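You operate a simulated robot arm through the tools that you are given. There is no shell and no other tool.

The job below is to be done with a simulated two-armed robot. You get a single attempt, and the scene is never put back.

## Task
Flush the purple banded sub's bore clean under the wash tray's spout.
Fine: spout swung back, sub on the draining rack, lid shut. Set down upright: what you pick out. Where these are worked on the way, their far stop is far enough and under half their travel is too little: brass spout.
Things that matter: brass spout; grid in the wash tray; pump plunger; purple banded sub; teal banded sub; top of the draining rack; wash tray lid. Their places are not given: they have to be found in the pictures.

Only the result counts: the job must be done as asked and must still hold three seconds after the hand-in. Knocking over, shifting, dropping, spilling or breaking anything else fails it. A push-on lid holds only when it is set on centred and level and pressed home; a screw cap is set on level and turned clockwise until tight.

## Robot
Two 7-joint arms with two-finger parallel grippers on one trunk that stands fixed in place. Base frame: the origin is at the foot of the trunk, x ahead of it, y to its left, z up. Readings come in mm, rad, newtons and seconds.
The left shoulder is at [80, 131, 947], the right one opposite. With the tool pointing down near the work surface each hand reaches from about 400 to 860 mm from the base axis, measured 20 degrees to its own side. Payload 1.57 kg a hand.
The tool frame of a hand sits at the grasp point between the pads (the TCP): z along the fingers, y along the line on which they close. The tips reach 30 mm beyond it. Largest opening 110 mm; finger width 24, thickness 12; the body of the gripper, 48 by 112 mm, starts 78 mm behind the TCP.
Orientation is told as [roll, pitch, yaw] about the base's x, y, z axes, in that order, counted from this pose: with the fingers straight down and closing along the base's y, the tool's x points along the base's -x, its y along +y and its z along -z.

## Interface
- The arms move only by the tool jog_arm. It takes "left_rows", "right_rows" or both (then of equal length, played together; a hand with none holds still); each is a list of rows, each an object of numbers (a shift or turn left out is 0, a gripper value left out holds the last): "x", "y", "z": the shift along the tool's x, y, z in mm; "rx", "ry", "rz": the turn, a rotation vector about the tool's x, y, z in rad; "gripper": the finger opening in mm, from 0 to 110. In form: [{"x": .., "y": .., "z": .., "rx": .., "ry": .., "rz": .., "gripper": ..}, ...]. A call has 1 to 20 rows; each row shifts and turns the commanded pose from where the row before left it, along the tool's axes as they then stand. Each row takes 0.2 s and may step no farther than 50 mm and 0.15 rad from the row before; otherwise, or with a gripper value out of range, the whole call is refused. A pose out of reach is approached as far as the arm can. The call stops where the force on the tool passes 40 N (or 10 N more than at its start, if that is more) or the arm is blocked; 0.2 s more then pass. Each finger travels about 108 mm/s and halts on what it meets, pressing with about 22 N; the grip force reading is that of the motor and also rises with nothing between the fingers. The clock runs only during rows and for 0.2 s after the last one: add rows that do not move to give the fingers time. It gives the time, the measured TCP pose, the force on the tool (base axes), the opening and the grip force at its end, in the units of the frame above (readings bear some noise), with the torque about the TCP (base axes, N m) and any sound that the robot's microphone picked up.
- Cameras (640 x 400 px; columns grow to the right, rows downward): "scene" is now at [-49.8, 23.3, 1440.2]; the picture's right is [0.25, -0.97, 0.00], its down [-0.33, -0.09, -0.94] and it looks along [0.91, 0.23, -0.35] (base axes); focal length 281 px, centre (320, 200). "left" rides on the left gripper at [70, -16, -141] in its tool frame; the picture's right is [0.23, 0.97, 0.00], its down [-0.85, 0.20, -0.48] and it looks along [-0.47, 0.11, 0.88] (tool axes); focal length 222 px, centre (320, 200). "right" rides on the right gripper at [70, 16, -141] in its tool frame; the picture's right is [-0.23, 0.97, 0.00], its down [-0.85, -0.20, -0.48] and it looks along [-0.47, -0.11, 0.88] (tool axes); focal length 222 px, centre (320, 200).
- grab_frame(camera): a new picture of that camera. No time passes.
- pan_tilt(pan, tilt): turns the head with the scene camera to pan (to the left, within 1.902 rad either way) and tilt (down, from -0.506 to 1.204), counted from straight ahead of the robot. It gives what a move gives.
- point_at(camera, pixels): for up to 12 pixels [column, row] of the newest picture of that camera ("zoom" is the newest enlarged one), the place [x, y, z] in the base frame of the surface seen there, good to about 2 mm. No time passes.
- zoom(camera, box): a new picture of the part [left, top, right, bottom] of that camera's present view, enlarged. No time passes.
- finish_job(): hands the job in; it is judged then, once.

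Leave the grippers open and the arms clear of the work at the hand-in unless told otherwise.

The tools are called by a JSON object that holds its "op" and its "data". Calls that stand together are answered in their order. jog_arm: Moves the arms, as the interface text tells. Its arguments: {"type":"object","properties":{"left_rows":{"type":"array","items":{"type":"object","properties":{"x":{"type":"number"},"y":{"type":"number"},"z":{"type":"number"},"rx":{"type":"number"},"ry":{"type":"number"},"rz":{"type":"number"},"gripper":{"type":"number"}}}},"right_rows":{"type":"array","items":{"type":"object","properties":{"x":{"type":"number"},"y":{"type":"number"},"z":{"type":"number"},"rx":{"type":"number"},"ry":{"type":"number"},"rz":{"type":"number"},"gripper":{"type":"number"}}}}},"required":[]} The other tools are called the same way: pan_tilt (pan, tilt) turns the head that bears the scene camera; grab_frame (camera) takes a picture; point_at (camera, pixels) gives the place of the surface under pixels of a picture; zoom (camera, box) takes an enlarged picture of a part of a camera's view; finish_job () hands the job in.

At the start:

```text
time_s: 0.0
left_tool_pos: [410.7, 305.8, 1340.5]
left_tool_rot: [-0.001, 0.001, 0.0]
left_force: [0.2, 0.1, 0.0]
left_moment: [0.01, -0.01, 0.0]
left_grip_width: 109.9
left_finger_force: 0.0
right_tool_pos: [423.7, -84.2, 1371.9]
right_tool_rot: [-0.001, 0.0, 0.002]
right_force: [-0.4, -1.1, -0.1]
right_moment: [-0.01, 0.02, -0.03]
right_grip_width: 109.8
right_finger_force: 0.0
head pan, tilt: [0.25, 0.353]
```

scene: 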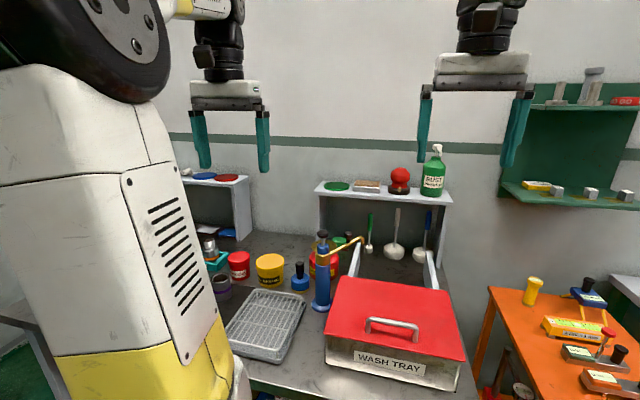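
right: 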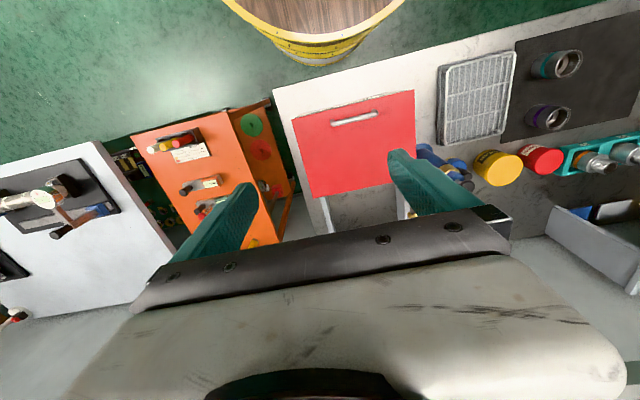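
left: 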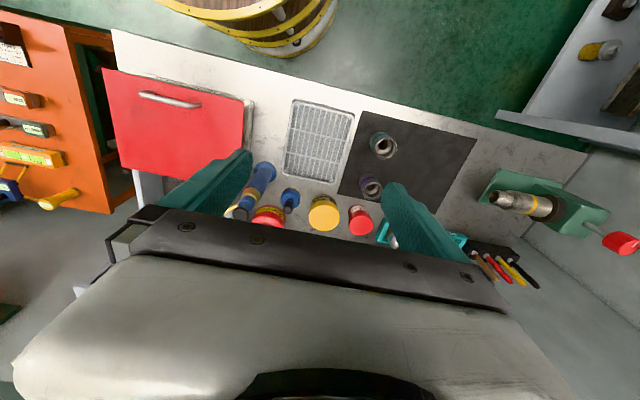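

I see the wash tray with its red lid closed, a blue pump with a brass spout beside it, a draining rack, and two subs on a dark mat. I'll take closer looks at each area before moving anything.

{"op": "zoom", "data": {"camera": "scene", "box": [190, 220, 480, 400]}}

{"op": "zoom", "data": {"camera": "left", "box": [80, 40, 500, 300]}}

{"op": "zoom", "data": {"camera": "right", "box": [270, 20, 640, 250]}}

```text
2.21 times, centred on (335, 310) of scene
```

zoom: 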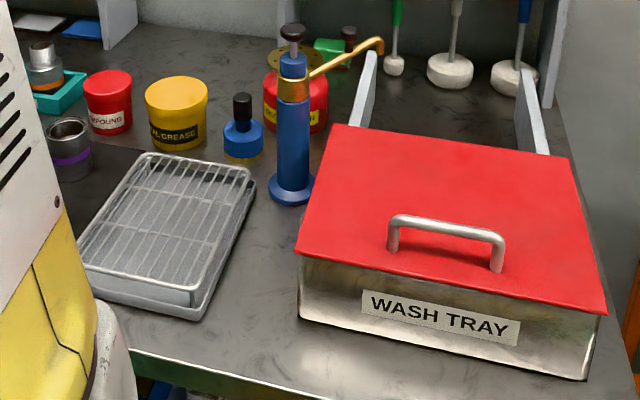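

```text
1.52 times, centred on (290, 170) of left
```

zoom: 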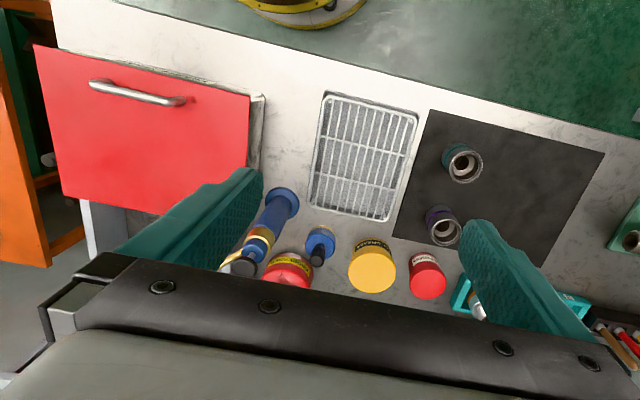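

```text
1.73 times, centred on (455, 135) of right
```

zoom: 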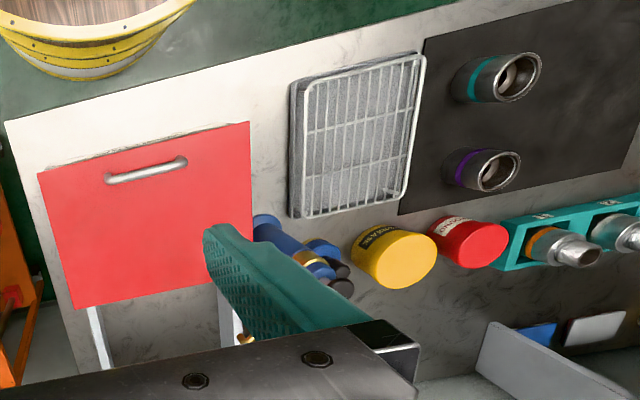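

Now I'll read positions off the scene zoom: lid corners, handle, pump, spout, rack, subs, and the struts behind the tray.

{"op": "zoom", "data": {"camera": "scene", "box": [300, 220, 480, 400]}}

{"op": "point_at", "data": {"camera": "scene", "pixels": [[340, 278], [452, 292], [466, 360], [326, 335], [367, 324], [417, 329], [392, 322], [324, 363], [456, 390], [362, 242], [430, 256], [358, 275]]}}

{"op": "point_at", "data": {"camera": "scene", "pixels": [[322, 234], [322, 246], [322, 258], [322, 290], [321, 305], [345, 246], [360, 239], [362, 242], [329, 254], [300, 268], [299, 285], [335, 262]]}}

```text
2.22 times, centred on (390, 310) of scene
```

zoom: 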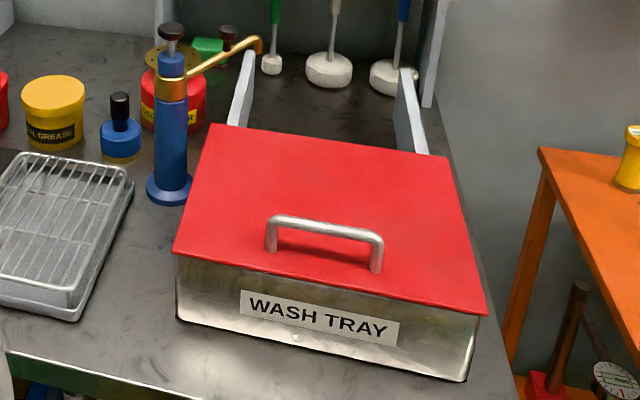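

```text
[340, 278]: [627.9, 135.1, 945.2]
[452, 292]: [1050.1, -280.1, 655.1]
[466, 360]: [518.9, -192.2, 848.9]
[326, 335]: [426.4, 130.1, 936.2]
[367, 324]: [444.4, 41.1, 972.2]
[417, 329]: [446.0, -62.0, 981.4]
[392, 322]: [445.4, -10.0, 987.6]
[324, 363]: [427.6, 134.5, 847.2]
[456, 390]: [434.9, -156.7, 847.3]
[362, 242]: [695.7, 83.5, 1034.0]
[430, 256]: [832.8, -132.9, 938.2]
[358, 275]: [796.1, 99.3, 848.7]
```

```text
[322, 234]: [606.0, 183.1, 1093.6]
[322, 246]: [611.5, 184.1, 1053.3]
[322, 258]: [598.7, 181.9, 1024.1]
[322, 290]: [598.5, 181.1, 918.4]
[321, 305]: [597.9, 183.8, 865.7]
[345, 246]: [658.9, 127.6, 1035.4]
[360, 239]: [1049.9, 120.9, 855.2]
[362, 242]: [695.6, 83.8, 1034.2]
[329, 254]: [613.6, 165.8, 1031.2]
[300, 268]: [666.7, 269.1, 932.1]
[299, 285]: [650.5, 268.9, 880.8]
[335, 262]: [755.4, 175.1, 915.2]
```

The table top is at z≈847, the tray spans x≈427–640, y≈-157…134. I need to know how the lid moves (hinge or slide), so I'll zoom on the rails behind it and the tray's rim.

{"op": "zoom", "data": {"camera": "scene", "box": [335, 225, 415, 275]}}

{"op": "zoom", "data": {"camera": "scene", "box": [400, 240, 480, 300]}}

{"op": "zoom", "data": {"camera": "scene", "box": [310, 320, 480, 400]}}

{"op": "zoom", "data": {"camera": "left", "box": [90, 50, 270, 220]}}

{"op": "zoom", "data": {"camera": "right", "box": [270, 70, 470, 240]}}

```text
8.00 times, centred on (375, 250) of scene
```

zoom: 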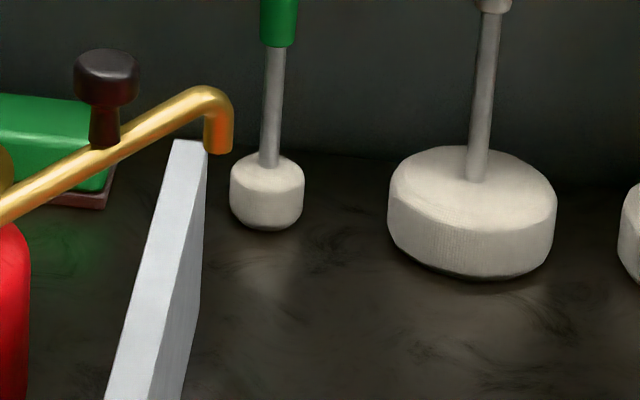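

```text
6.67 times, centred on (440, 270) of scene
```

zoom: 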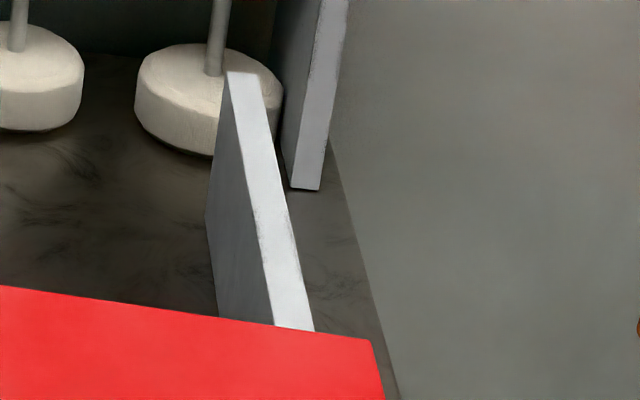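

```text
3.76 times, centred on (395, 360) of scene
```

zoom: 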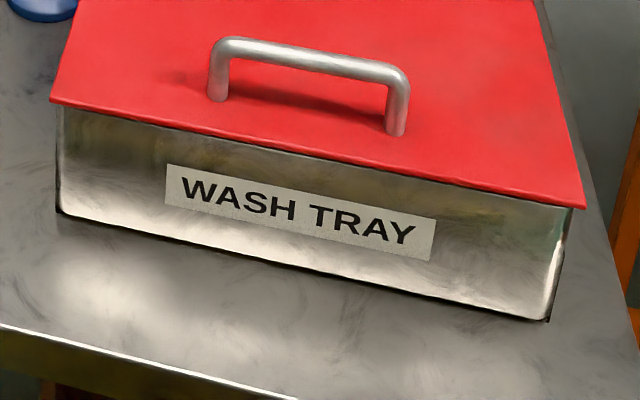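

```text
2.35 times, centred on (180, 135) of left
```

zoom: 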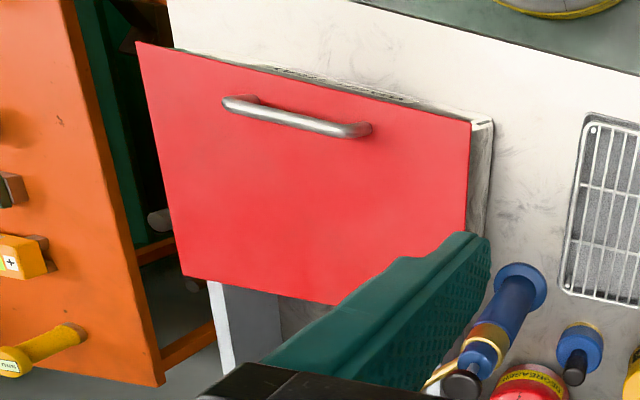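

```text
2.35 times, centred on (370, 155) of right
```

zoom: 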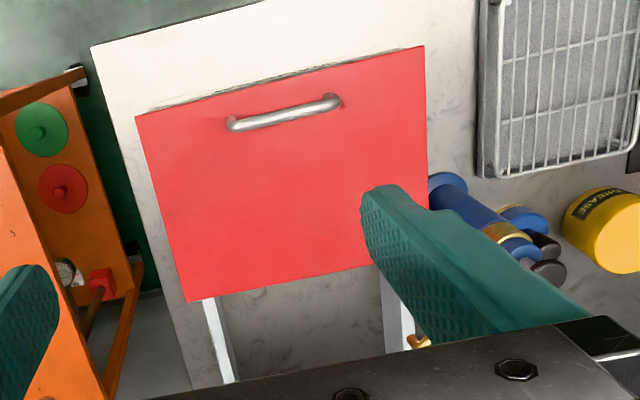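

The lid looks like a slab that slides back onto the two grey rails behind the tray. Next I'll read positions of subs, rack and pump from the left camera, and the lid/rails from the right one.

{"op": "grab_frame", "data": {"camera": "left"}}

{"op": "point_at", "data": {"camera": "left", "pixels": [[384, 146], [371, 188], [400, 160], [294, 102], [354, 114], [340, 182], [288, 172], [320, 140], [476, 139], [347, 196], [262, 172], [250, 160]]}}

{"op": "zoom", "data": {"camera": "left", "box": [340, 110, 480, 210]}}

```text
taken
```

left: 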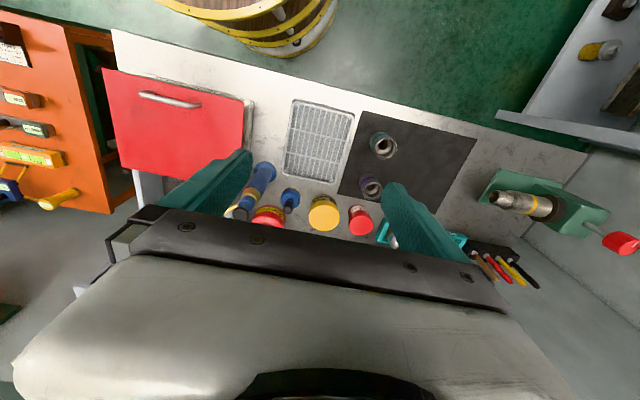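

```text
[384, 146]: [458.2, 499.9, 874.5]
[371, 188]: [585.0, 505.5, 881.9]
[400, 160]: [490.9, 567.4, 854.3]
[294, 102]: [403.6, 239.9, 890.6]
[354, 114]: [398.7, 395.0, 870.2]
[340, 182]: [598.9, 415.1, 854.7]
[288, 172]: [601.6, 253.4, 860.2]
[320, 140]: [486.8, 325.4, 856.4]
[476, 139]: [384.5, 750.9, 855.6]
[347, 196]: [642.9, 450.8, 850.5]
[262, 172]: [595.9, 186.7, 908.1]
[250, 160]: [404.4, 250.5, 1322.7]
```

```text
4.00 times, centred on (410, 160) of left
```

zoom: 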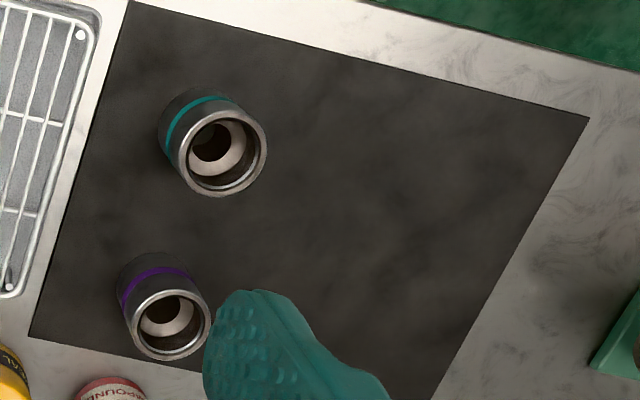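

The purple sub is near (585, 503). I'll lower the left hand to about (450, 470, 1120) so that its camera sees the subs close up; nothing is near that path.

{"op": "jog_arm", "data": {"left_rows": [{"x": -5.7, "y": 23.5, "z": 31.4}, {"x": -5.7, "y": 23.5, "z": 31.4}, {"x": -5.7, "y": 23.5, "z": 31.4}, {"x": -5.7, "y": 23.5, "z": 31.4}, {"x": -5.7, "y": 23.5, "z": 31.4}, {"x": -5.7, "y": 23.5, "z": 31.4}, {"x": -5.7, "y": 23.5, "z": 31.4}]}}

{"op": "grab_frame", "data": {"camera": "left"}}

{"op": "grab_frame", "data": {"camera": "scene"}}

```text
time_s: 1.6
left_tool_pos: [451.1, 468.4, 1124.7]
left_tool_rot: [0.001, -0.001, 0.001]
left_force: [-1.0, -0.7, 0.2]
left_moment: [0.03, -0.02, -0.01]
left_grip_width: 109.8
left_finger_force: 0.1
right_tool_pos: [424.7, -84.0, 1371.2]
right_tool_rot: [0.0, 0.001, 0.002]
right_force: [-0.2, -0.5, -0.4]
right_moment: [0.02, -0.06, 0.03]
right_grip_width: 110.0
right_finger_force: 0.0
head pan, tilt: [0.25, 0.353]
```

```text
taken
```

left: 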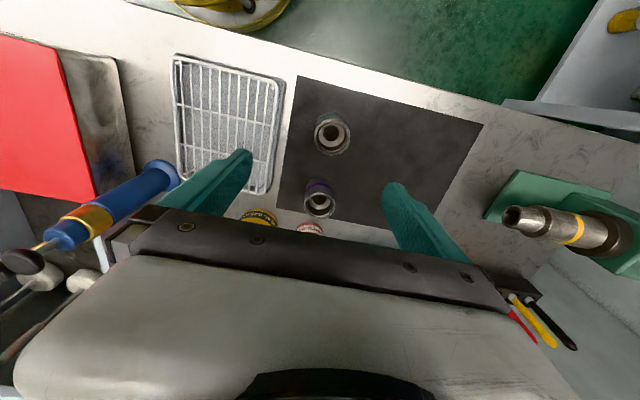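

```text
taken
```

scene: 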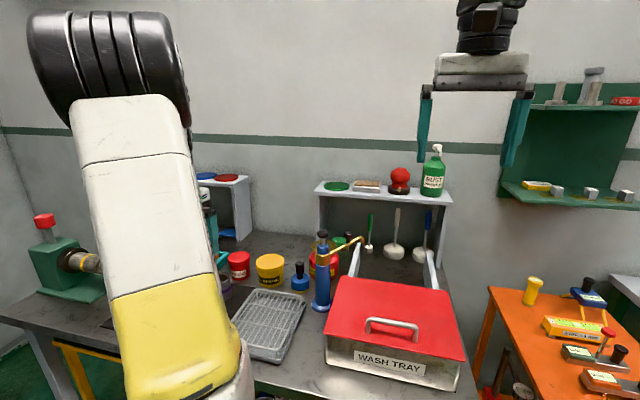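

I see both subs now, purple at about (319, 200), teal at (332, 134). Zooming in and reading places of the purple sub's rim, foot and band, and the rack.

{"op": "zoom", "data": {"camera": "left", "box": [280, 100, 400, 225]}}

{"op": "point_at", "data": {"camera": "left", "pixels": [[320, 205], [309, 207], [332, 207], [320, 215], [320, 194], [318, 183], [306, 190], [332, 134], [175, 60], [283, 82], [262, 195], [225, 100]]}}

{"op": "zoom", "data": {"camera": "left", "box": [150, 40, 310, 210]}}

{"op": "zoom", "data": {"camera": "left", "box": [0, 140, 200, 340]}}

```text
3.20 times, centred on (340, 162) of left
```

zoom: 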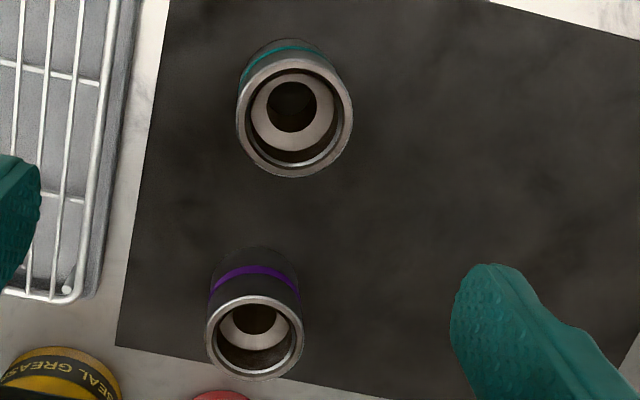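

```text
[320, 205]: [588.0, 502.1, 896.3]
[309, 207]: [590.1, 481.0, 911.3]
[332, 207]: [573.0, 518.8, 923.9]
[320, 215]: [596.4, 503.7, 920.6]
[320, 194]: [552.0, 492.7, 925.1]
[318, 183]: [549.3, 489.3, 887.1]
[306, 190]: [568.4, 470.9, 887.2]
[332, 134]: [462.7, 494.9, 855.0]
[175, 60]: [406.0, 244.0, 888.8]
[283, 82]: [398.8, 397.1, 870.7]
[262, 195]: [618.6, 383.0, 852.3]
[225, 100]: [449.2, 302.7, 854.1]
```

```text
2.35 times, centred on (230, 125) of left
```

zoom: 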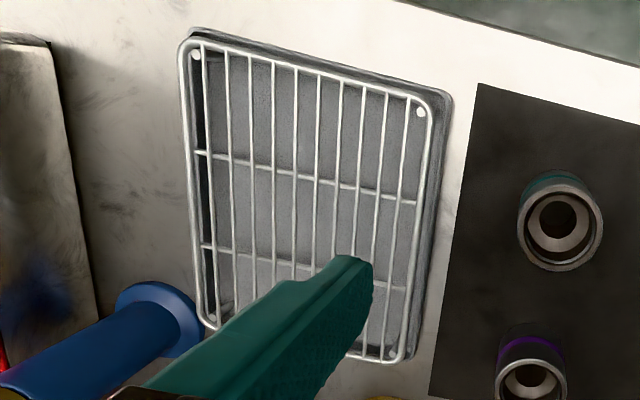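

```text
2.00 times, centred on (100, 240) of left
```

zoom: 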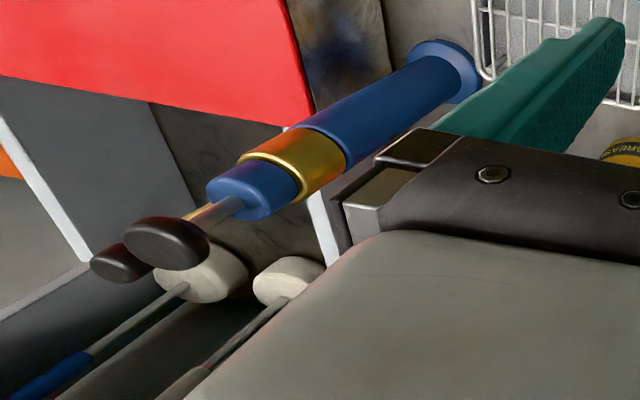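

I'll zoom tightly on the purple sub and read its rim all around.

{"op": "zoom", "data": {"camera": "left", "box": [295, 170, 345, 225]}}

```text
7.27 times, centred on (320, 198) of left
```

zoom: 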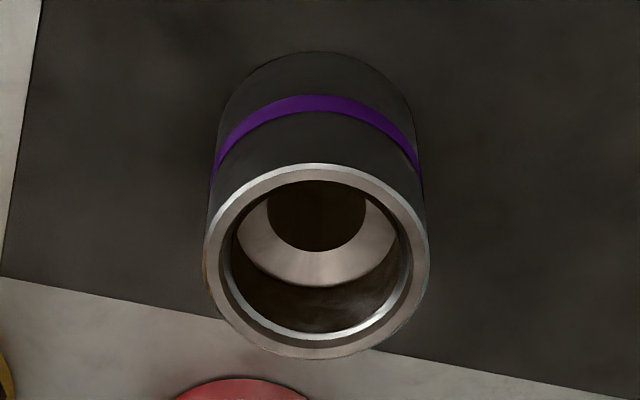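

{"op": "point_at", "data": {"camera": "zoom", "pixels": [[212, 250], [422, 262], [318, 170], [318, 350], [250, 192], [390, 192], [245, 325], [395, 330], [318, 105], [316, 55], [317, 220], [317, 268]]}}

```text
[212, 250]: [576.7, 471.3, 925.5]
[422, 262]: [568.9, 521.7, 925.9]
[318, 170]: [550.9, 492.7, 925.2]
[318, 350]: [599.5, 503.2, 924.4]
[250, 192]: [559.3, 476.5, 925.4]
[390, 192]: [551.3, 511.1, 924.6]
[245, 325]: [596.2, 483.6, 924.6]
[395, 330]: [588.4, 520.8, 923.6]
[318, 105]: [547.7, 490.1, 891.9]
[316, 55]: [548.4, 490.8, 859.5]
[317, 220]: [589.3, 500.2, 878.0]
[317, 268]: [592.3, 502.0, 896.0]
```

The purple sub's axis is at about (574, 497.5), rim z=925, foot ~849, outer diameter ~55. Now the rack's wires.

{"op": "zoom", "data": {"camera": "scene", "box": [225, 280, 315, 370]}}

```text
4.44 times, centred on (270, 325) of scene
```

zoom: 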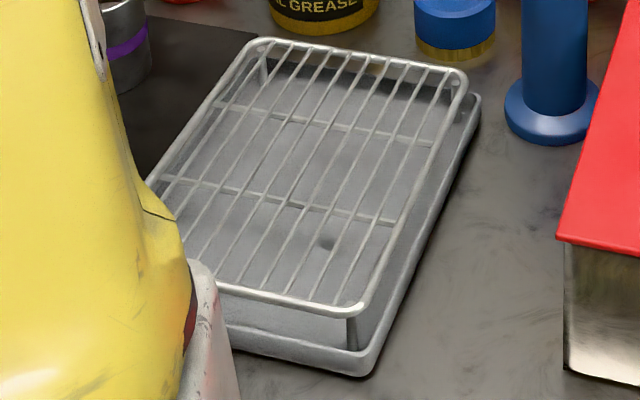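

{"op": "point_at", "data": {"camera": "zoom", "pixels": [[262, 42], [364, 58], [462, 78], [440, 140], [405, 221], [355, 310], [290, 300], [330, 128], [293, 203], [327, 61], [218, 290], [336, 250]]}}

```text
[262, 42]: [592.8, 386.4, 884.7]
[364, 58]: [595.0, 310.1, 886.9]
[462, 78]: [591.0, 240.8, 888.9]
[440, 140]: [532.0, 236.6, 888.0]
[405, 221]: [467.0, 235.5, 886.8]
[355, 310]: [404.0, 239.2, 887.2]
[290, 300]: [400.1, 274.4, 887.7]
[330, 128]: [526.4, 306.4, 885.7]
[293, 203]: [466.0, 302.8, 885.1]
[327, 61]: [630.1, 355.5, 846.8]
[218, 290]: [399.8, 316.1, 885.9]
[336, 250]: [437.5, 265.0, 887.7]
```

Rack wire top z≈888, x 400–595, y 235–390, centre about (497, 313). Now the pump head and spout in detail.

{"op": "zoom", "data": {"camera": "scene", "box": [300, 222, 380, 272]}}

```text
8.00 times, centred on (340, 247) of scene
```

zoom: 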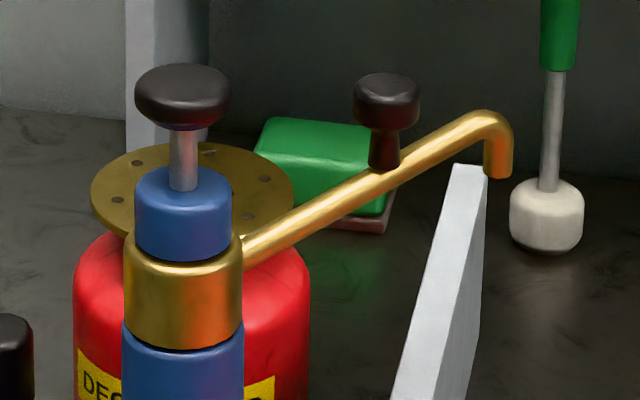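

{"op": "point_at", "data": {"camera": "zoom", "pixels": [[182, 72], [182, 112], [185, 160], [182, 200], [182, 290], [270, 236], [340, 200], [386, 82], [384, 150], [440, 145], [485, 115], [499, 170]]}}

```text
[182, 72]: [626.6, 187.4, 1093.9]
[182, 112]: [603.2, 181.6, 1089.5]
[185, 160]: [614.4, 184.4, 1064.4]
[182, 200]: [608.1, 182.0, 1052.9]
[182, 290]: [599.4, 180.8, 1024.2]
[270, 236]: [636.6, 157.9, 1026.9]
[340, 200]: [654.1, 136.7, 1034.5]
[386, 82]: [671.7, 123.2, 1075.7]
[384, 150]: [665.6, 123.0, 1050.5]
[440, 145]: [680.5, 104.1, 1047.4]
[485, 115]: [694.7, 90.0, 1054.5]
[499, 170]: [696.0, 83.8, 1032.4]
```

There's a black swing knob on the spout at about (668, 122, 1050–1080); pump axis about (618, 186); spout tip about (700, 83, ~1032). Now the rails' top and lid edges, to confirm that the lid slides.

{"op": "point_at", "data": {"camera": "scene", "pixels": [[358, 244], [355, 255], [352, 270], [350, 276], [430, 251], [434, 265], [438, 280], [400, 284], [400, 290], [340, 279], [456, 303], [463, 355]]}}

{"op": "point_at", "data": {"camera": "right", "pixels": [[297, 118], [412, 92], [314, 195], [408, 175], [330, 127], [375, 115], [354, 121], [326, 205], [330, 225], [407, 205], [300, 125], [405, 100]]}}

```text
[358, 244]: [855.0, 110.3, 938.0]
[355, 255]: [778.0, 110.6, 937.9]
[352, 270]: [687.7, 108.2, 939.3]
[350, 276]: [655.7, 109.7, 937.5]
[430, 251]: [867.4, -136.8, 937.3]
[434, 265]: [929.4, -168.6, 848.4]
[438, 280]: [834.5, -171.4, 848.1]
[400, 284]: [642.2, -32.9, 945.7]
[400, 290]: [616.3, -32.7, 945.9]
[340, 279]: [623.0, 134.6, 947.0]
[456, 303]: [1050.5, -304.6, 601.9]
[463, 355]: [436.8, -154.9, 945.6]
```

```text
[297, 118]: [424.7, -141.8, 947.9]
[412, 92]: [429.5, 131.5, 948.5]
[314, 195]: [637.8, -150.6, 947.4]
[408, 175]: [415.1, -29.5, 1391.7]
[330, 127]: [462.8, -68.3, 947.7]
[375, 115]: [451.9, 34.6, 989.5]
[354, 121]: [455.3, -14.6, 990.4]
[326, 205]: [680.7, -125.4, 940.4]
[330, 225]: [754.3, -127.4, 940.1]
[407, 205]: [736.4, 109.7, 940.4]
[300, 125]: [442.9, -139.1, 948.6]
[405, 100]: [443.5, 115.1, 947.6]
```

The rails (y≈110 and −130, top z 938) are level with the lid's underside (lid top 946), so the lid slides back in +x. The handle bar runs along y at x≈450, z≈985. I'll close the right gripper and bring it down in front of the bar, to (425, -10, 1060) first.

{"op": "jog_arm", "data": {"right_rows": [{"y": 9.25, "z": 38.9, "gripper": 0}, {"y": 9.25, "z": 38.9}, {"y": 9.25, "z": 38.9}, {"y": 9.25, "z": 38.9}, {"y": 9.25, "z": 38.9}, {"y": 9.25, "z": 38.9}, {"y": 9.25, "z": 38.9}, {"y": 9.25, "z": 38.9}, {}]}}

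{"op": "grab_frame", "data": {"camera": "right"}}

{"op": "grab_frame", "data": {"camera": "scene"}}

```text
time_s: 3.6
left_tool_pos: [452.4, 468.8, 1124.9]
left_tool_rot: [0.0, 0.0, 0.001]
left_force: [0.5, 0.0, 0.3]
left_moment: [0.01, 0.01, -0.01]
left_grip_width: 110.1
left_finger_force: 0.1
right_tool_pos: [424.0, -13.6, 1060.6]
right_tool_rot: [-0.001, 0.0, 0.002]
right_force: [0.8, -1.1, -0.1]
right_moment: [0.03, -0.01, 0.01]
right_grip_width: 0.0
right_finger_force: 21.4
head pan, tilt: [0.25, 0.353]
```

```text
taken
```

right: 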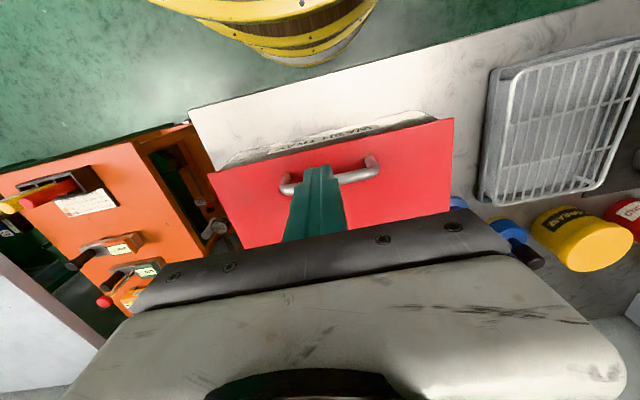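

```text
taken
```

scene: 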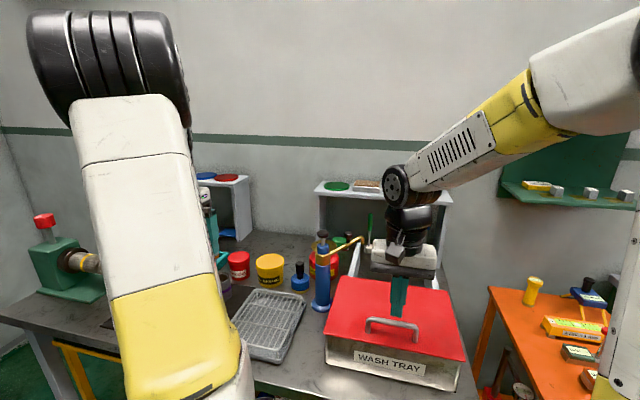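

Fingers closed above the front of the lid. I'll check the bar's place once more from this nearer right camera.

{"op": "zoom", "data": {"camera": "right", "box": [260, 140, 400, 230]}}

{"op": "point_at", "data": {"camera": "right", "pixels": [[372, 160], [350, 176], [290, 180], [286, 192], [360, 174], [320, 170], [378, 172]]}}

```text
4.44 times, centred on (330, 185) of right
```

zoom: 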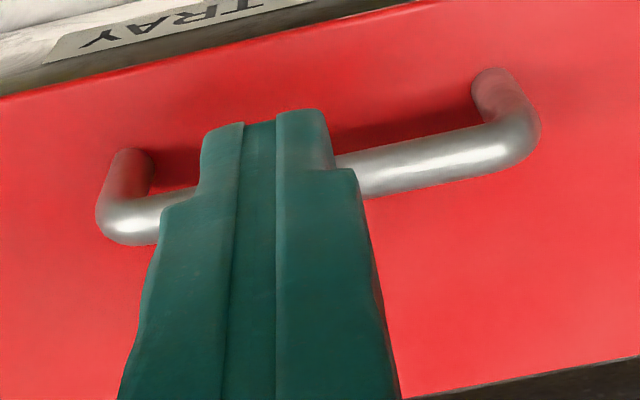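

```text
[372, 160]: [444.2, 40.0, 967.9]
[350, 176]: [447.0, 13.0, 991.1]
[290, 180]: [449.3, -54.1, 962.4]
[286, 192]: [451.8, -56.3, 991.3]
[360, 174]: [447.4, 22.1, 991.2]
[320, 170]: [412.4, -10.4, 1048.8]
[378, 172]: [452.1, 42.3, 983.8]
```

Bar front face is x≈443.5, its centre z≈985. I'll lower the fingers in front of it to TCP z≈986 (tips ≈956, lid top 947).

{"op": "jog_arm", "data": {"right_rows": [{"x": 3, "y": 1.5, "z": 25}, {"z": 25}, {"z": 24.6}, {}]}}

```text
time_s: 4.6
left_tool_pos: [451.9, 469.9, 1124.8]
left_tool_rot: [0.0, 0.0, -0.002]
left_force: [0.5, 0.7, 0.1]
left_moment: [0.01, -0.01, 0.01]
left_grip_width: 110.1
left_finger_force: 0.1
right_tool_pos: [420.8, -8.6, 984.8]
right_tool_rot: [-0.001, -0.001, 0.001]
right_force: [-1.4, 0.3, 0.9]
right_moment: [-0.02, 0.0, 0.01]
right_grip_width: 0.0
right_finger_force: 21.1
head pan, tilt: [0.25, 0.353]
```

In place. Now push +x about 60 mm in small steps to see whether the lid slides.

{"op": "jog_arm", "data": {"right_rows": [{"x": -10}, {"x": -10}, {"x": -10}, {"x": -10}, {"x": -10}, {"x": -10}]}}

{"op": "grab_frame", "data": {"camera": "scene"}}

```text
time_s: 6.0
left_tool_pos: [451.6, 469.2, 1123.8]
left_tool_rot: [-0.001, 0.0, 0.001]
left_force: [0.1, -0.4, -0.1]
left_moment: [-0.02, -0.01, 0.02]
left_grip_width: 110.1
left_finger_force: 0.1
right_tool_pos: [481.9, -9.1, 985.8]
right_tool_rot: [0.001, 0.001, 0.001]
right_force: [0.3, -0.3, 0.1]
right_moment: [0.03, 0.01, 0.0]
right_grip_width: 0.1
right_finger_force: 20.7
head pan, tilt: [0.25, 0.353]
```

```text
taken
```

scene: 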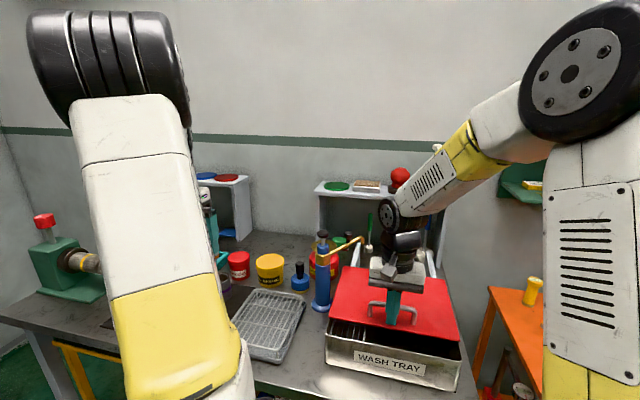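

The lid slides freely (tray interior with grid is showing). Before pushing farther I check how far the mallets/brushes behind the rails stand from the lid's path.

{"op": "zoom", "data": {"camera": "scene", "box": [320, 220, 470, 320]}}

{"op": "point_at", "data": {"camera": "scene", "pixels": [[369, 247], [369, 233], [432, 255], [427, 251], [436, 262], [440, 275], [325, 190], [448, 193], [445, 260]]}}

```text
4.00 times, centred on (395, 270) of scene
```

zoom: 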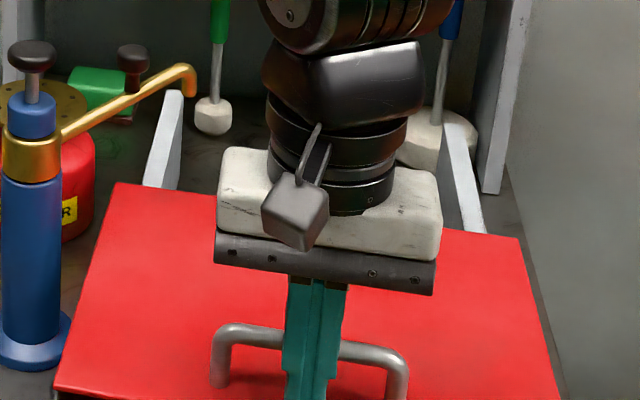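

```text
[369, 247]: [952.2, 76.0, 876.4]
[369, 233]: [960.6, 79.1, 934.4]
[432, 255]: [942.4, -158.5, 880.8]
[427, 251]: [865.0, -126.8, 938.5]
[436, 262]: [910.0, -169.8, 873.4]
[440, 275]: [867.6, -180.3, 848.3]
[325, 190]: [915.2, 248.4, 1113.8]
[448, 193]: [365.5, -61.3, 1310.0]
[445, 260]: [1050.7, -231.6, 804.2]
```

The brushes stand at x≥925 and the shelf leg at y≤−169, so the lid (end at ≈860 when open) clears them. Push on by another ~155 mm.

{"op": "jog_arm", "data": {"right_rows": [{"x": -15}, {"x": -15}, {"x": -15}, {"x": -15}, {"x": -15}, {"x": -15}, {"x": -15}, {"x": -15}, {"x": -10}, {"x": -10}, {"x": -8}, {"x": -7}, {}]}}

{"op": "grab_frame", "data": {"camera": "scene"}}

{"op": "grab_frame", "data": {"camera": "right"}}

```text
time_s: 8.8
left_tool_pos: [452.1, 469.2, 1125.4]
left_tool_rot: [0.001, 0.001, 0.0]
left_force: [0.6, 0.0, 0.4]
left_moment: [-0.04, 0.0, 0.01]
left_grip_width: 109.7
left_finger_force: 0.2
right_tool_pos: [636.2, -8.9, 985.0]
right_tool_rot: [0.002, 0.001, 0.001]
right_force: [0.0, -1.0, 0.3]
right_moment: [-0.01, -0.01, 0.0]
right_grip_width: 0.2
right_finger_force: 21.0
head pan, tilt: [0.25, 0.353]
```

```text
taken
```

scene: 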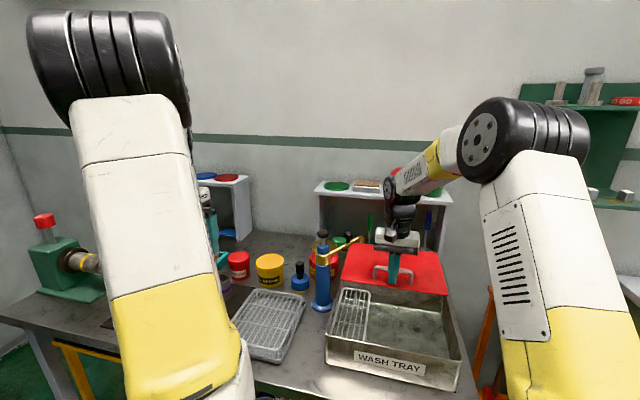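

```text
taken
```

right: 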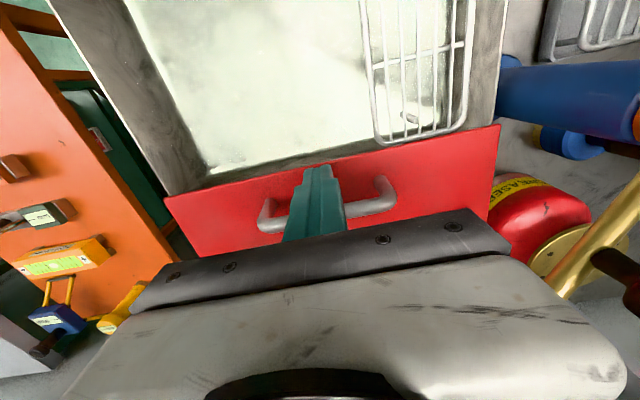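

The tray is open with a grid at its left side and liquid elsewhere. I'll zoom in on the tray and read the grid's extent.

{"op": "zoom", "data": {"camera": "scene", "box": [310, 270, 480, 395]}}

{"op": "point_at", "data": {"camera": "scene", "pixels": [[343, 289], [370, 293], [362, 341], [333, 336], [350, 310], [365, 315], [340, 310], [410, 330], [327, 341], [458, 355], [400, 295], [338, 284]]}}

```text
3.20 times, centred on (395, 332) of scene
```

zoom: 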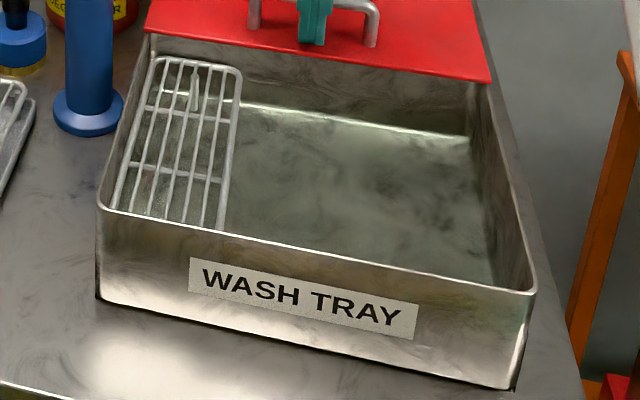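

```text
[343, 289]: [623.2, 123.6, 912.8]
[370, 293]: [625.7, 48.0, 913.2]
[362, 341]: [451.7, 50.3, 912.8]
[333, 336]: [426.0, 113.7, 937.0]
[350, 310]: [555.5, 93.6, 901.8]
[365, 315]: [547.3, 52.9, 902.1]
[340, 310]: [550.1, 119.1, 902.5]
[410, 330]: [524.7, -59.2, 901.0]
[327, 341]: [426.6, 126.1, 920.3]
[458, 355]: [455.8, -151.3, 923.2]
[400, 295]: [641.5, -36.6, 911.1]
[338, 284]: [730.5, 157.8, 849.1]
```

The grid's top is at z≈913, x≈435–628, y≈47–124; liquid at z≈902. The spout's far position should put its tip near (532, 86). I'll lift the right hand off the lid handle straight up and draw back for a look.

{"op": "jog_arm", "data": {"right_rows": [{"x": 4, "z": -20}, {"z": -40}, {"z": -40}, {"z": -40}, {"x": 30, "y": -10, "z": -20}, {"x": 40, "y": -20}, {"x": 40, "y": -20}, {}]}}

{"op": "grab_frame", "data": {"camera": "right"}}

{"op": "grab_frame", "data": {"camera": "scene"}}

```text
time_s: 10.6
left_tool_pos: [452.6, 469.3, 1123.8]
left_tool_rot: [0.001, -0.001, 0.0]
left_force: [-0.5, -0.5, -0.5]
left_moment: [0.01, 0.02, 0.02]
left_grip_width: 110.1
left_finger_force: 0.0
right_tool_pos: [523.2, -59.2, 1145.9]
right_tool_rot: [-0.001, -0.001, 0.002]
right_force: [0.4, -0.1, -0.3]
right_moment: [0.03, 0.04, 0.01]
right_grip_width: 0.1
right_finger_force: 21.2
head pan, tilt: [0.25, 0.353]
```

```text
taken
```

right: 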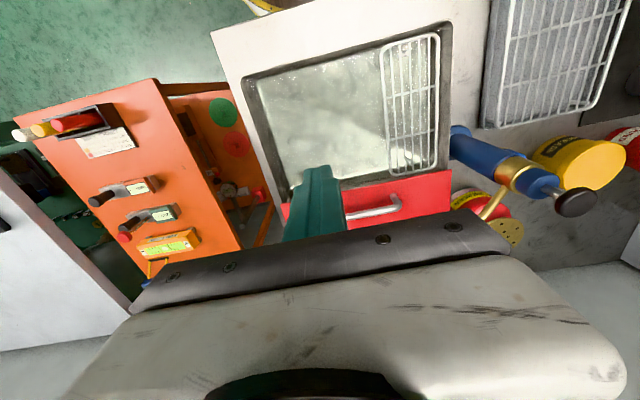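

```text
taken
```

scene: 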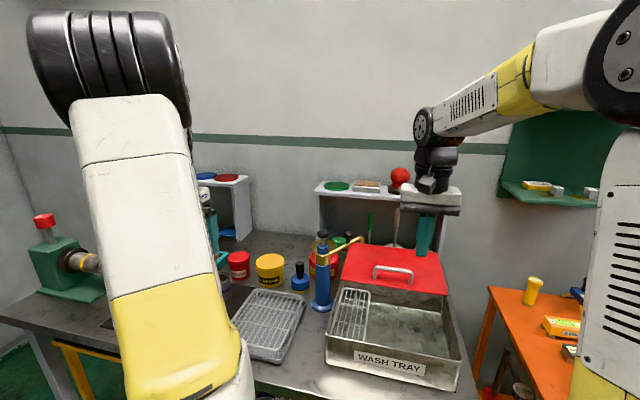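

Reading the grid corners and tray rim from the right camera and the scene zoom.

{"op": "zoom", "data": {"camera": "right", "box": [370, 20, 460, 190]}}

{"op": "point_at", "data": {"camera": "right", "pixels": [[384, 53], [434, 38], [435, 165], [394, 170], [410, 97], [388, 104], [440, 90], [384, 130], [446, 30], [246, 82], [450, 150], [320, 110]]}}

{"op": "zoom", "data": {"camera": "scene", "box": [300, 222, 380, 272]}}

```text
2.35 times, centred on (415, 105) of right
```

zoom: 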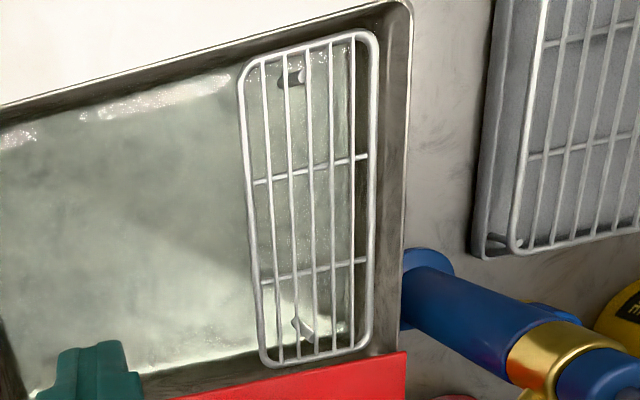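

```text
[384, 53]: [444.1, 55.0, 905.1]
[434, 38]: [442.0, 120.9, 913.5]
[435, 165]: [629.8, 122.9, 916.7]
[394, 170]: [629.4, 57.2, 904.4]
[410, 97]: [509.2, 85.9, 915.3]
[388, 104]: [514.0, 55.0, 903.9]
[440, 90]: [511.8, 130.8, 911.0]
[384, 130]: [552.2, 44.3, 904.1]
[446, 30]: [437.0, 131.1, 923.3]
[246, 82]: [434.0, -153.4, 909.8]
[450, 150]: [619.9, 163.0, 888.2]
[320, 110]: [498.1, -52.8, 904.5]
```

```text
8.00 times, centred on (340, 247) of scene
```

zoom: 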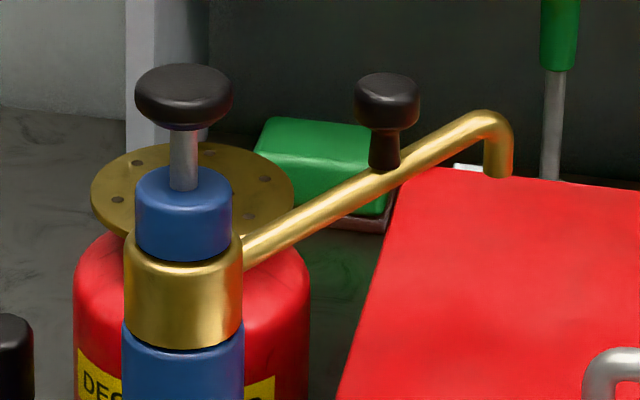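

I'll move the right hand to about (585, 20, 1200), above everything, so its camera sees the pump head and spout from above.

{"op": "jog_arm", "data": {"right_rows": [{"z": -27}, {"z": -27}, {"x": -31, "y": 38}, {"x": -31, "y": 38}, {}]}}

{"op": "grab_frame", "data": {"camera": "right"}}

{"op": "zoom", "data": {"camera": "right", "box": [360, 100, 520, 230]}}

```text
time_s: 11.8
left_tool_pos: [451.8, 468.5, 1125.8]
left_tool_rot: [0.0, -0.001, 0.0]
left_force: [0.1, -0.1, -0.1]
left_moment: [0.0, 0.01, -0.03]
left_grip_width: 109.9
left_finger_force: 0.1
right_tool_pos: [584.9, 17.4, 1202.7]
right_tool_rot: [0.0, 0.001, 0.001]
right_force: [-0.5, 0.4, -0.7]
right_moment: [0.04, 0.0, -0.01]
right_grip_width: 0.2
right_finger_force: 21.2
head pan, tilt: [0.25, 0.353]
```

```text
taken
```

right: 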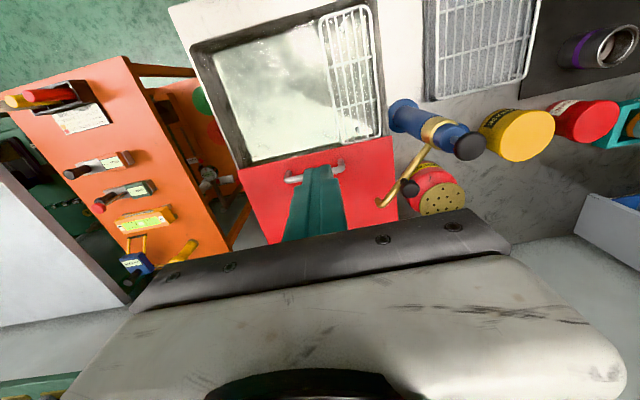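

```text
3.08 times, centred on (440, 165) of right
```

zoom: 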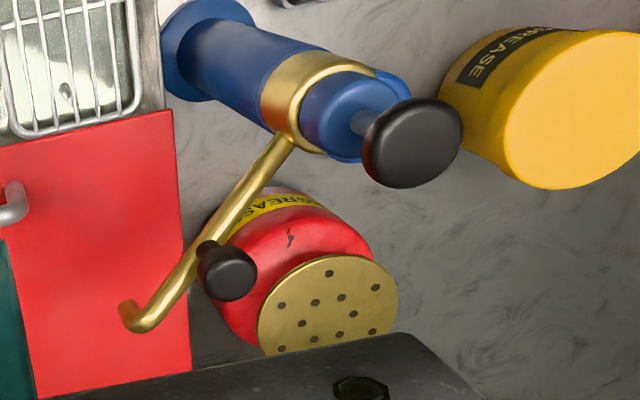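

{"op": "point_at", "data": {"camera": "zoom", "pixels": [[415, 140], [372, 140], [455, 140], [418, 106], [418, 178], [232, 274], [210, 274], [252, 274], [232, 252], [232, 296], [142, 318], [225, 218]]}}

{"op": "point_at", "data": {"camera": "zoom", "pixels": [[290, 140], [205, 240], [127, 308], [145, 328], [180, 280], [360, 125], [340, 110], [300, 95], [372, 80], [165, 22], [200, 10], [330, 270]]}}

```text
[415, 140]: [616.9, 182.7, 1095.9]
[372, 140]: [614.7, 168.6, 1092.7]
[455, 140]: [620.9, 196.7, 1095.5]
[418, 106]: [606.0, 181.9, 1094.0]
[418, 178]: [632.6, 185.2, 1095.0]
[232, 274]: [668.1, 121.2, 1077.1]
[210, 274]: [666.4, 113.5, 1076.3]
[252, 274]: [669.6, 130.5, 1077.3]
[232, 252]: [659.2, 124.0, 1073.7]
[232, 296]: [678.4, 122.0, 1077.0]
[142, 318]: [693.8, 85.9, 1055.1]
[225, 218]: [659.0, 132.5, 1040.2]
```

```text
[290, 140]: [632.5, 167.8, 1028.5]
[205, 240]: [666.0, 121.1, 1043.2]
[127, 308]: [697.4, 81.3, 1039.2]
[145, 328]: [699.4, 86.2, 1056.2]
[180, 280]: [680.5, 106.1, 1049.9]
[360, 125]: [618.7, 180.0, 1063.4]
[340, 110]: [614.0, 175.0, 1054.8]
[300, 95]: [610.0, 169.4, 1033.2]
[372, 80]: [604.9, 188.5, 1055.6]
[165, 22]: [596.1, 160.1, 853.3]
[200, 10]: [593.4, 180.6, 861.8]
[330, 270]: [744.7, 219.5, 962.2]
```

Plunger knob centre ≈ (618.5, 183, top 1096); spout knob centre ≈ (668, 122), cap z≈1063–1077; spout tip ≈ (700, 84). So the knob rides on a 79 mm circle about the pump axis. I'll bring the closed right fingers down just behind the spout knob (+x side) at (698, 122), tips ≈1057, i.e. above the pipe.

{"op": "jog_arm", "data": {"right_rows": [{"x": -38, "y": 35}, {"x": -38, "y": 35}, {"x": -37.5, "y": 34.6}, {"z": 29}, {"z": 29}, {}]}}

{"op": "grab_frame", "data": {"camera": "right"}}

{"op": "grab_frame", "data": {"camera": "scene"}}

```text
refused: row 1 steps farther than a row can; nothing moved
```

```text
taken
```

right: 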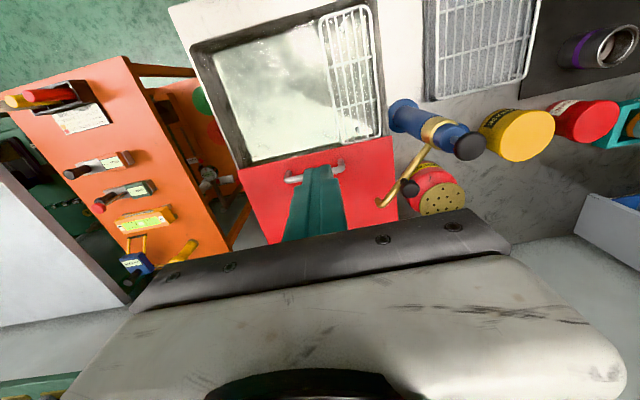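

```text
taken
```

scene: 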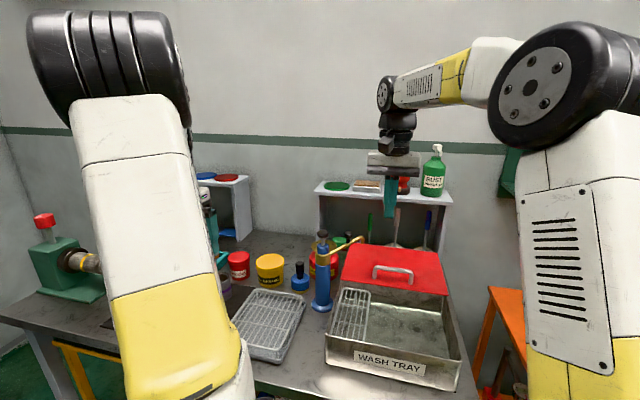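

The first row's step exceeded 50 mm, so nothing moved. Same path, in smaller steps.

{"op": "jog_arm", "data": {"right_rows": [{"x": -28.4, "y": 26.2}, {"x": -28.4, "y": 26.2}, {"x": -28.4, "y": 26.1}, {"x": -28.3, "y": 26.1}, {"z": 29}, {"z": 29}, {}]}}

{"op": "grab_frame", "data": {"camera": "right"}}

{"op": "zoom", "data": {"camera": "scene", "box": [300, 202, 420, 282]}}

```text
time_s: 13.4
left_tool_pos: [452.2, 468.9, 1124.8]
left_tool_rot: [0.0, 0.001, 0.003]
left_force: [-0.9, -0.4, -0.6]
left_moment: [0.0, -0.02, 0.0]
left_grip_width: 110.2
left_finger_force: 0.1
right_tool_pos: [683.5, 116.1, 1135.3]
right_tool_rot: [0.0, 0.0, 0.002]
right_force: [-0.3, 0.6, 0.6]
right_moment: [-0.03, 0.04, 0.04]
right_grip_width: 0.0
right_finger_force: 21.4
right hand out of reach, approached as far as the arm can: row 4
head pan, tilt: [0.25, 0.353]
```

```text
taken
```

right: 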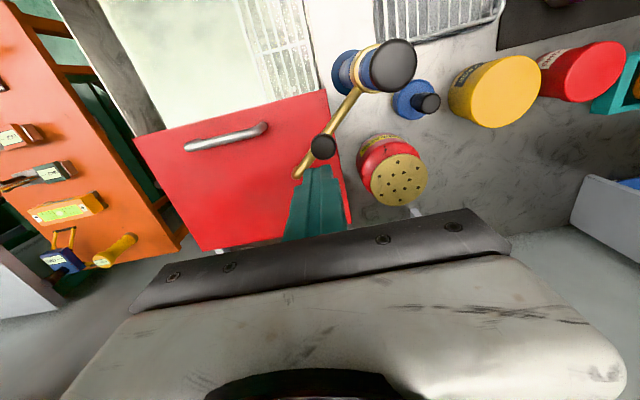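

```text
5.00 times, centred on (360, 242) of scene
```

zoom: 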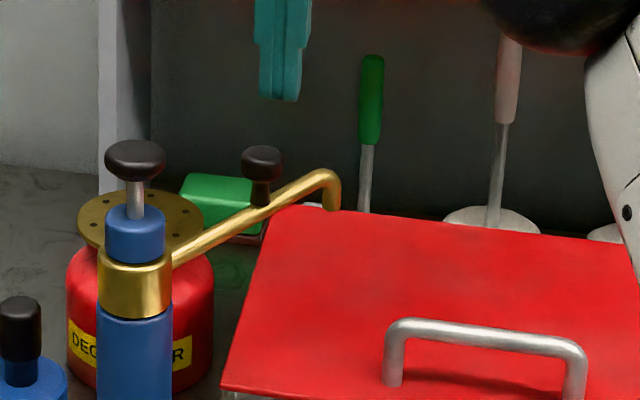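

The arm clipped at that height (now at 683.5, 116, 1135, tips above the knob cap). Lower down the reach is larger; I'll shift +15 in x and +6 in y here, and check.

{"op": "jog_arm", "data": {"right_rows": [{"x": -7.5, "y": 3}, {"x": -7.5, "y": 3}, {}]}}

```text
time_s: 14.2
left_tool_pos: [451.0, 467.9, 1124.4]
left_tool_rot: [0.0, 0.002, -0.001]
left_force: [0.6, -0.6, -0.1]
left_moment: [0.01, 0.0, -0.02]
left_grip_width: 110.2
left_finger_force: 0.0
right_tool_pos: [700.5, 121.5, 1135.5]
right_tool_rot: [-0.002, -0.002, 0.003]
right_force: [-0.5, -0.6, 0.3]
right_moment: [0.05, 0.03, 0.01]
right_grip_width: 0.0
right_finger_force: 21.3
head pan, tilt: [0.25, 0.353]
```

Now at (700.5, 121.5, 1135.5). I lower 47 mm to TCP z≈1088 behind the knob.

{"op": "jog_arm", "data": {"right_rows": [{"z": 16}, {"z": 16}, {"z": 15}, {}]}}

{"op": "grab_frame", "data": {"camera": "right"}}

{"op": "zoom", "data": {"camera": "scene", "box": [300, 202, 420, 282]}}

```text
time_s: 15.2
left_tool_pos: [452.2, 468.7, 1124.4]
left_tool_rot: [0.0, 0.0, 0.0]
left_force: [-0.1, -0.5, -0.4]
left_moment: [0.0, -0.02, 0.0]
left_grip_width: 110.1
left_finger_force: 0.1
right_tool_pos: [701.8, 123.2, 1087.5]
right_tool_rot: [0.001, -0.002, 0.002]
right_force: [0.2, 1.0, 0.0]
right_moment: [-0.03, -0.03, -0.01]
right_grip_width: 0.2
right_finger_force: 22.1
head pan, tilt: [0.25, 0.353]
```

```text
taken
```

right: 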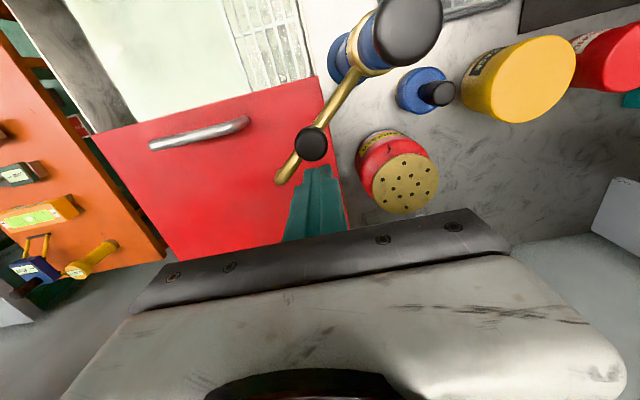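

```text
5.00 times, centred on (360, 242) of scene
```

zoom: 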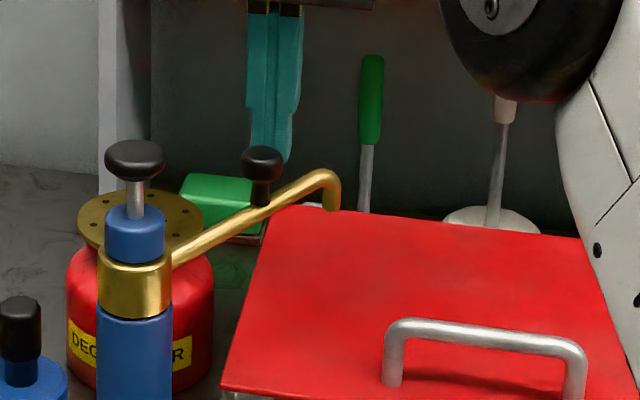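

Fingers are behind the knob. I zoom the right camera to check the gap and heights.

{"op": "zoom", "data": {"camera": "right", "box": [260, 90, 400, 230]}}

```text
2.86 times, centred on (330, 160) of right
```

zoom: 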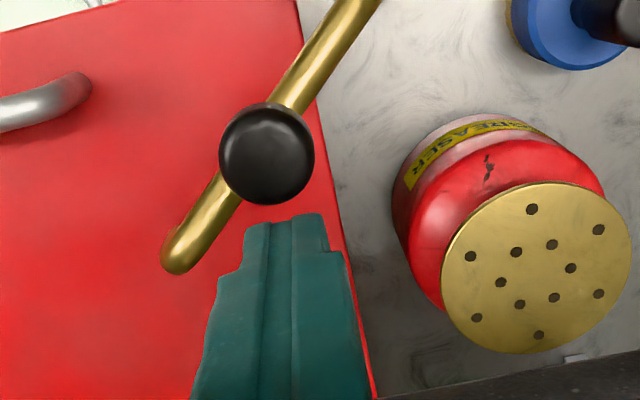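

{"op": "point_at", "data": {"camera": "zoom", "pixels": [[266, 155], [225, 155], [310, 155], [266, 110], [266, 200], [176, 258], [210, 210], [250, 225], [315, 220], [345, 20], [285, 222]]}}

```text
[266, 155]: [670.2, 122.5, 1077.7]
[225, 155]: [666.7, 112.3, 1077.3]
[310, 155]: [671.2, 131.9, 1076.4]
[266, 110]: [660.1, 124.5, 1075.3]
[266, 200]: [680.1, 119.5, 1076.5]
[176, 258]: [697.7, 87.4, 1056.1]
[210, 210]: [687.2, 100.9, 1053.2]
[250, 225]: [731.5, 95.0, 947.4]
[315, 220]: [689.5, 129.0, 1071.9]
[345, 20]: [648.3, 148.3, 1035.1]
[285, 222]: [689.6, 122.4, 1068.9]
```

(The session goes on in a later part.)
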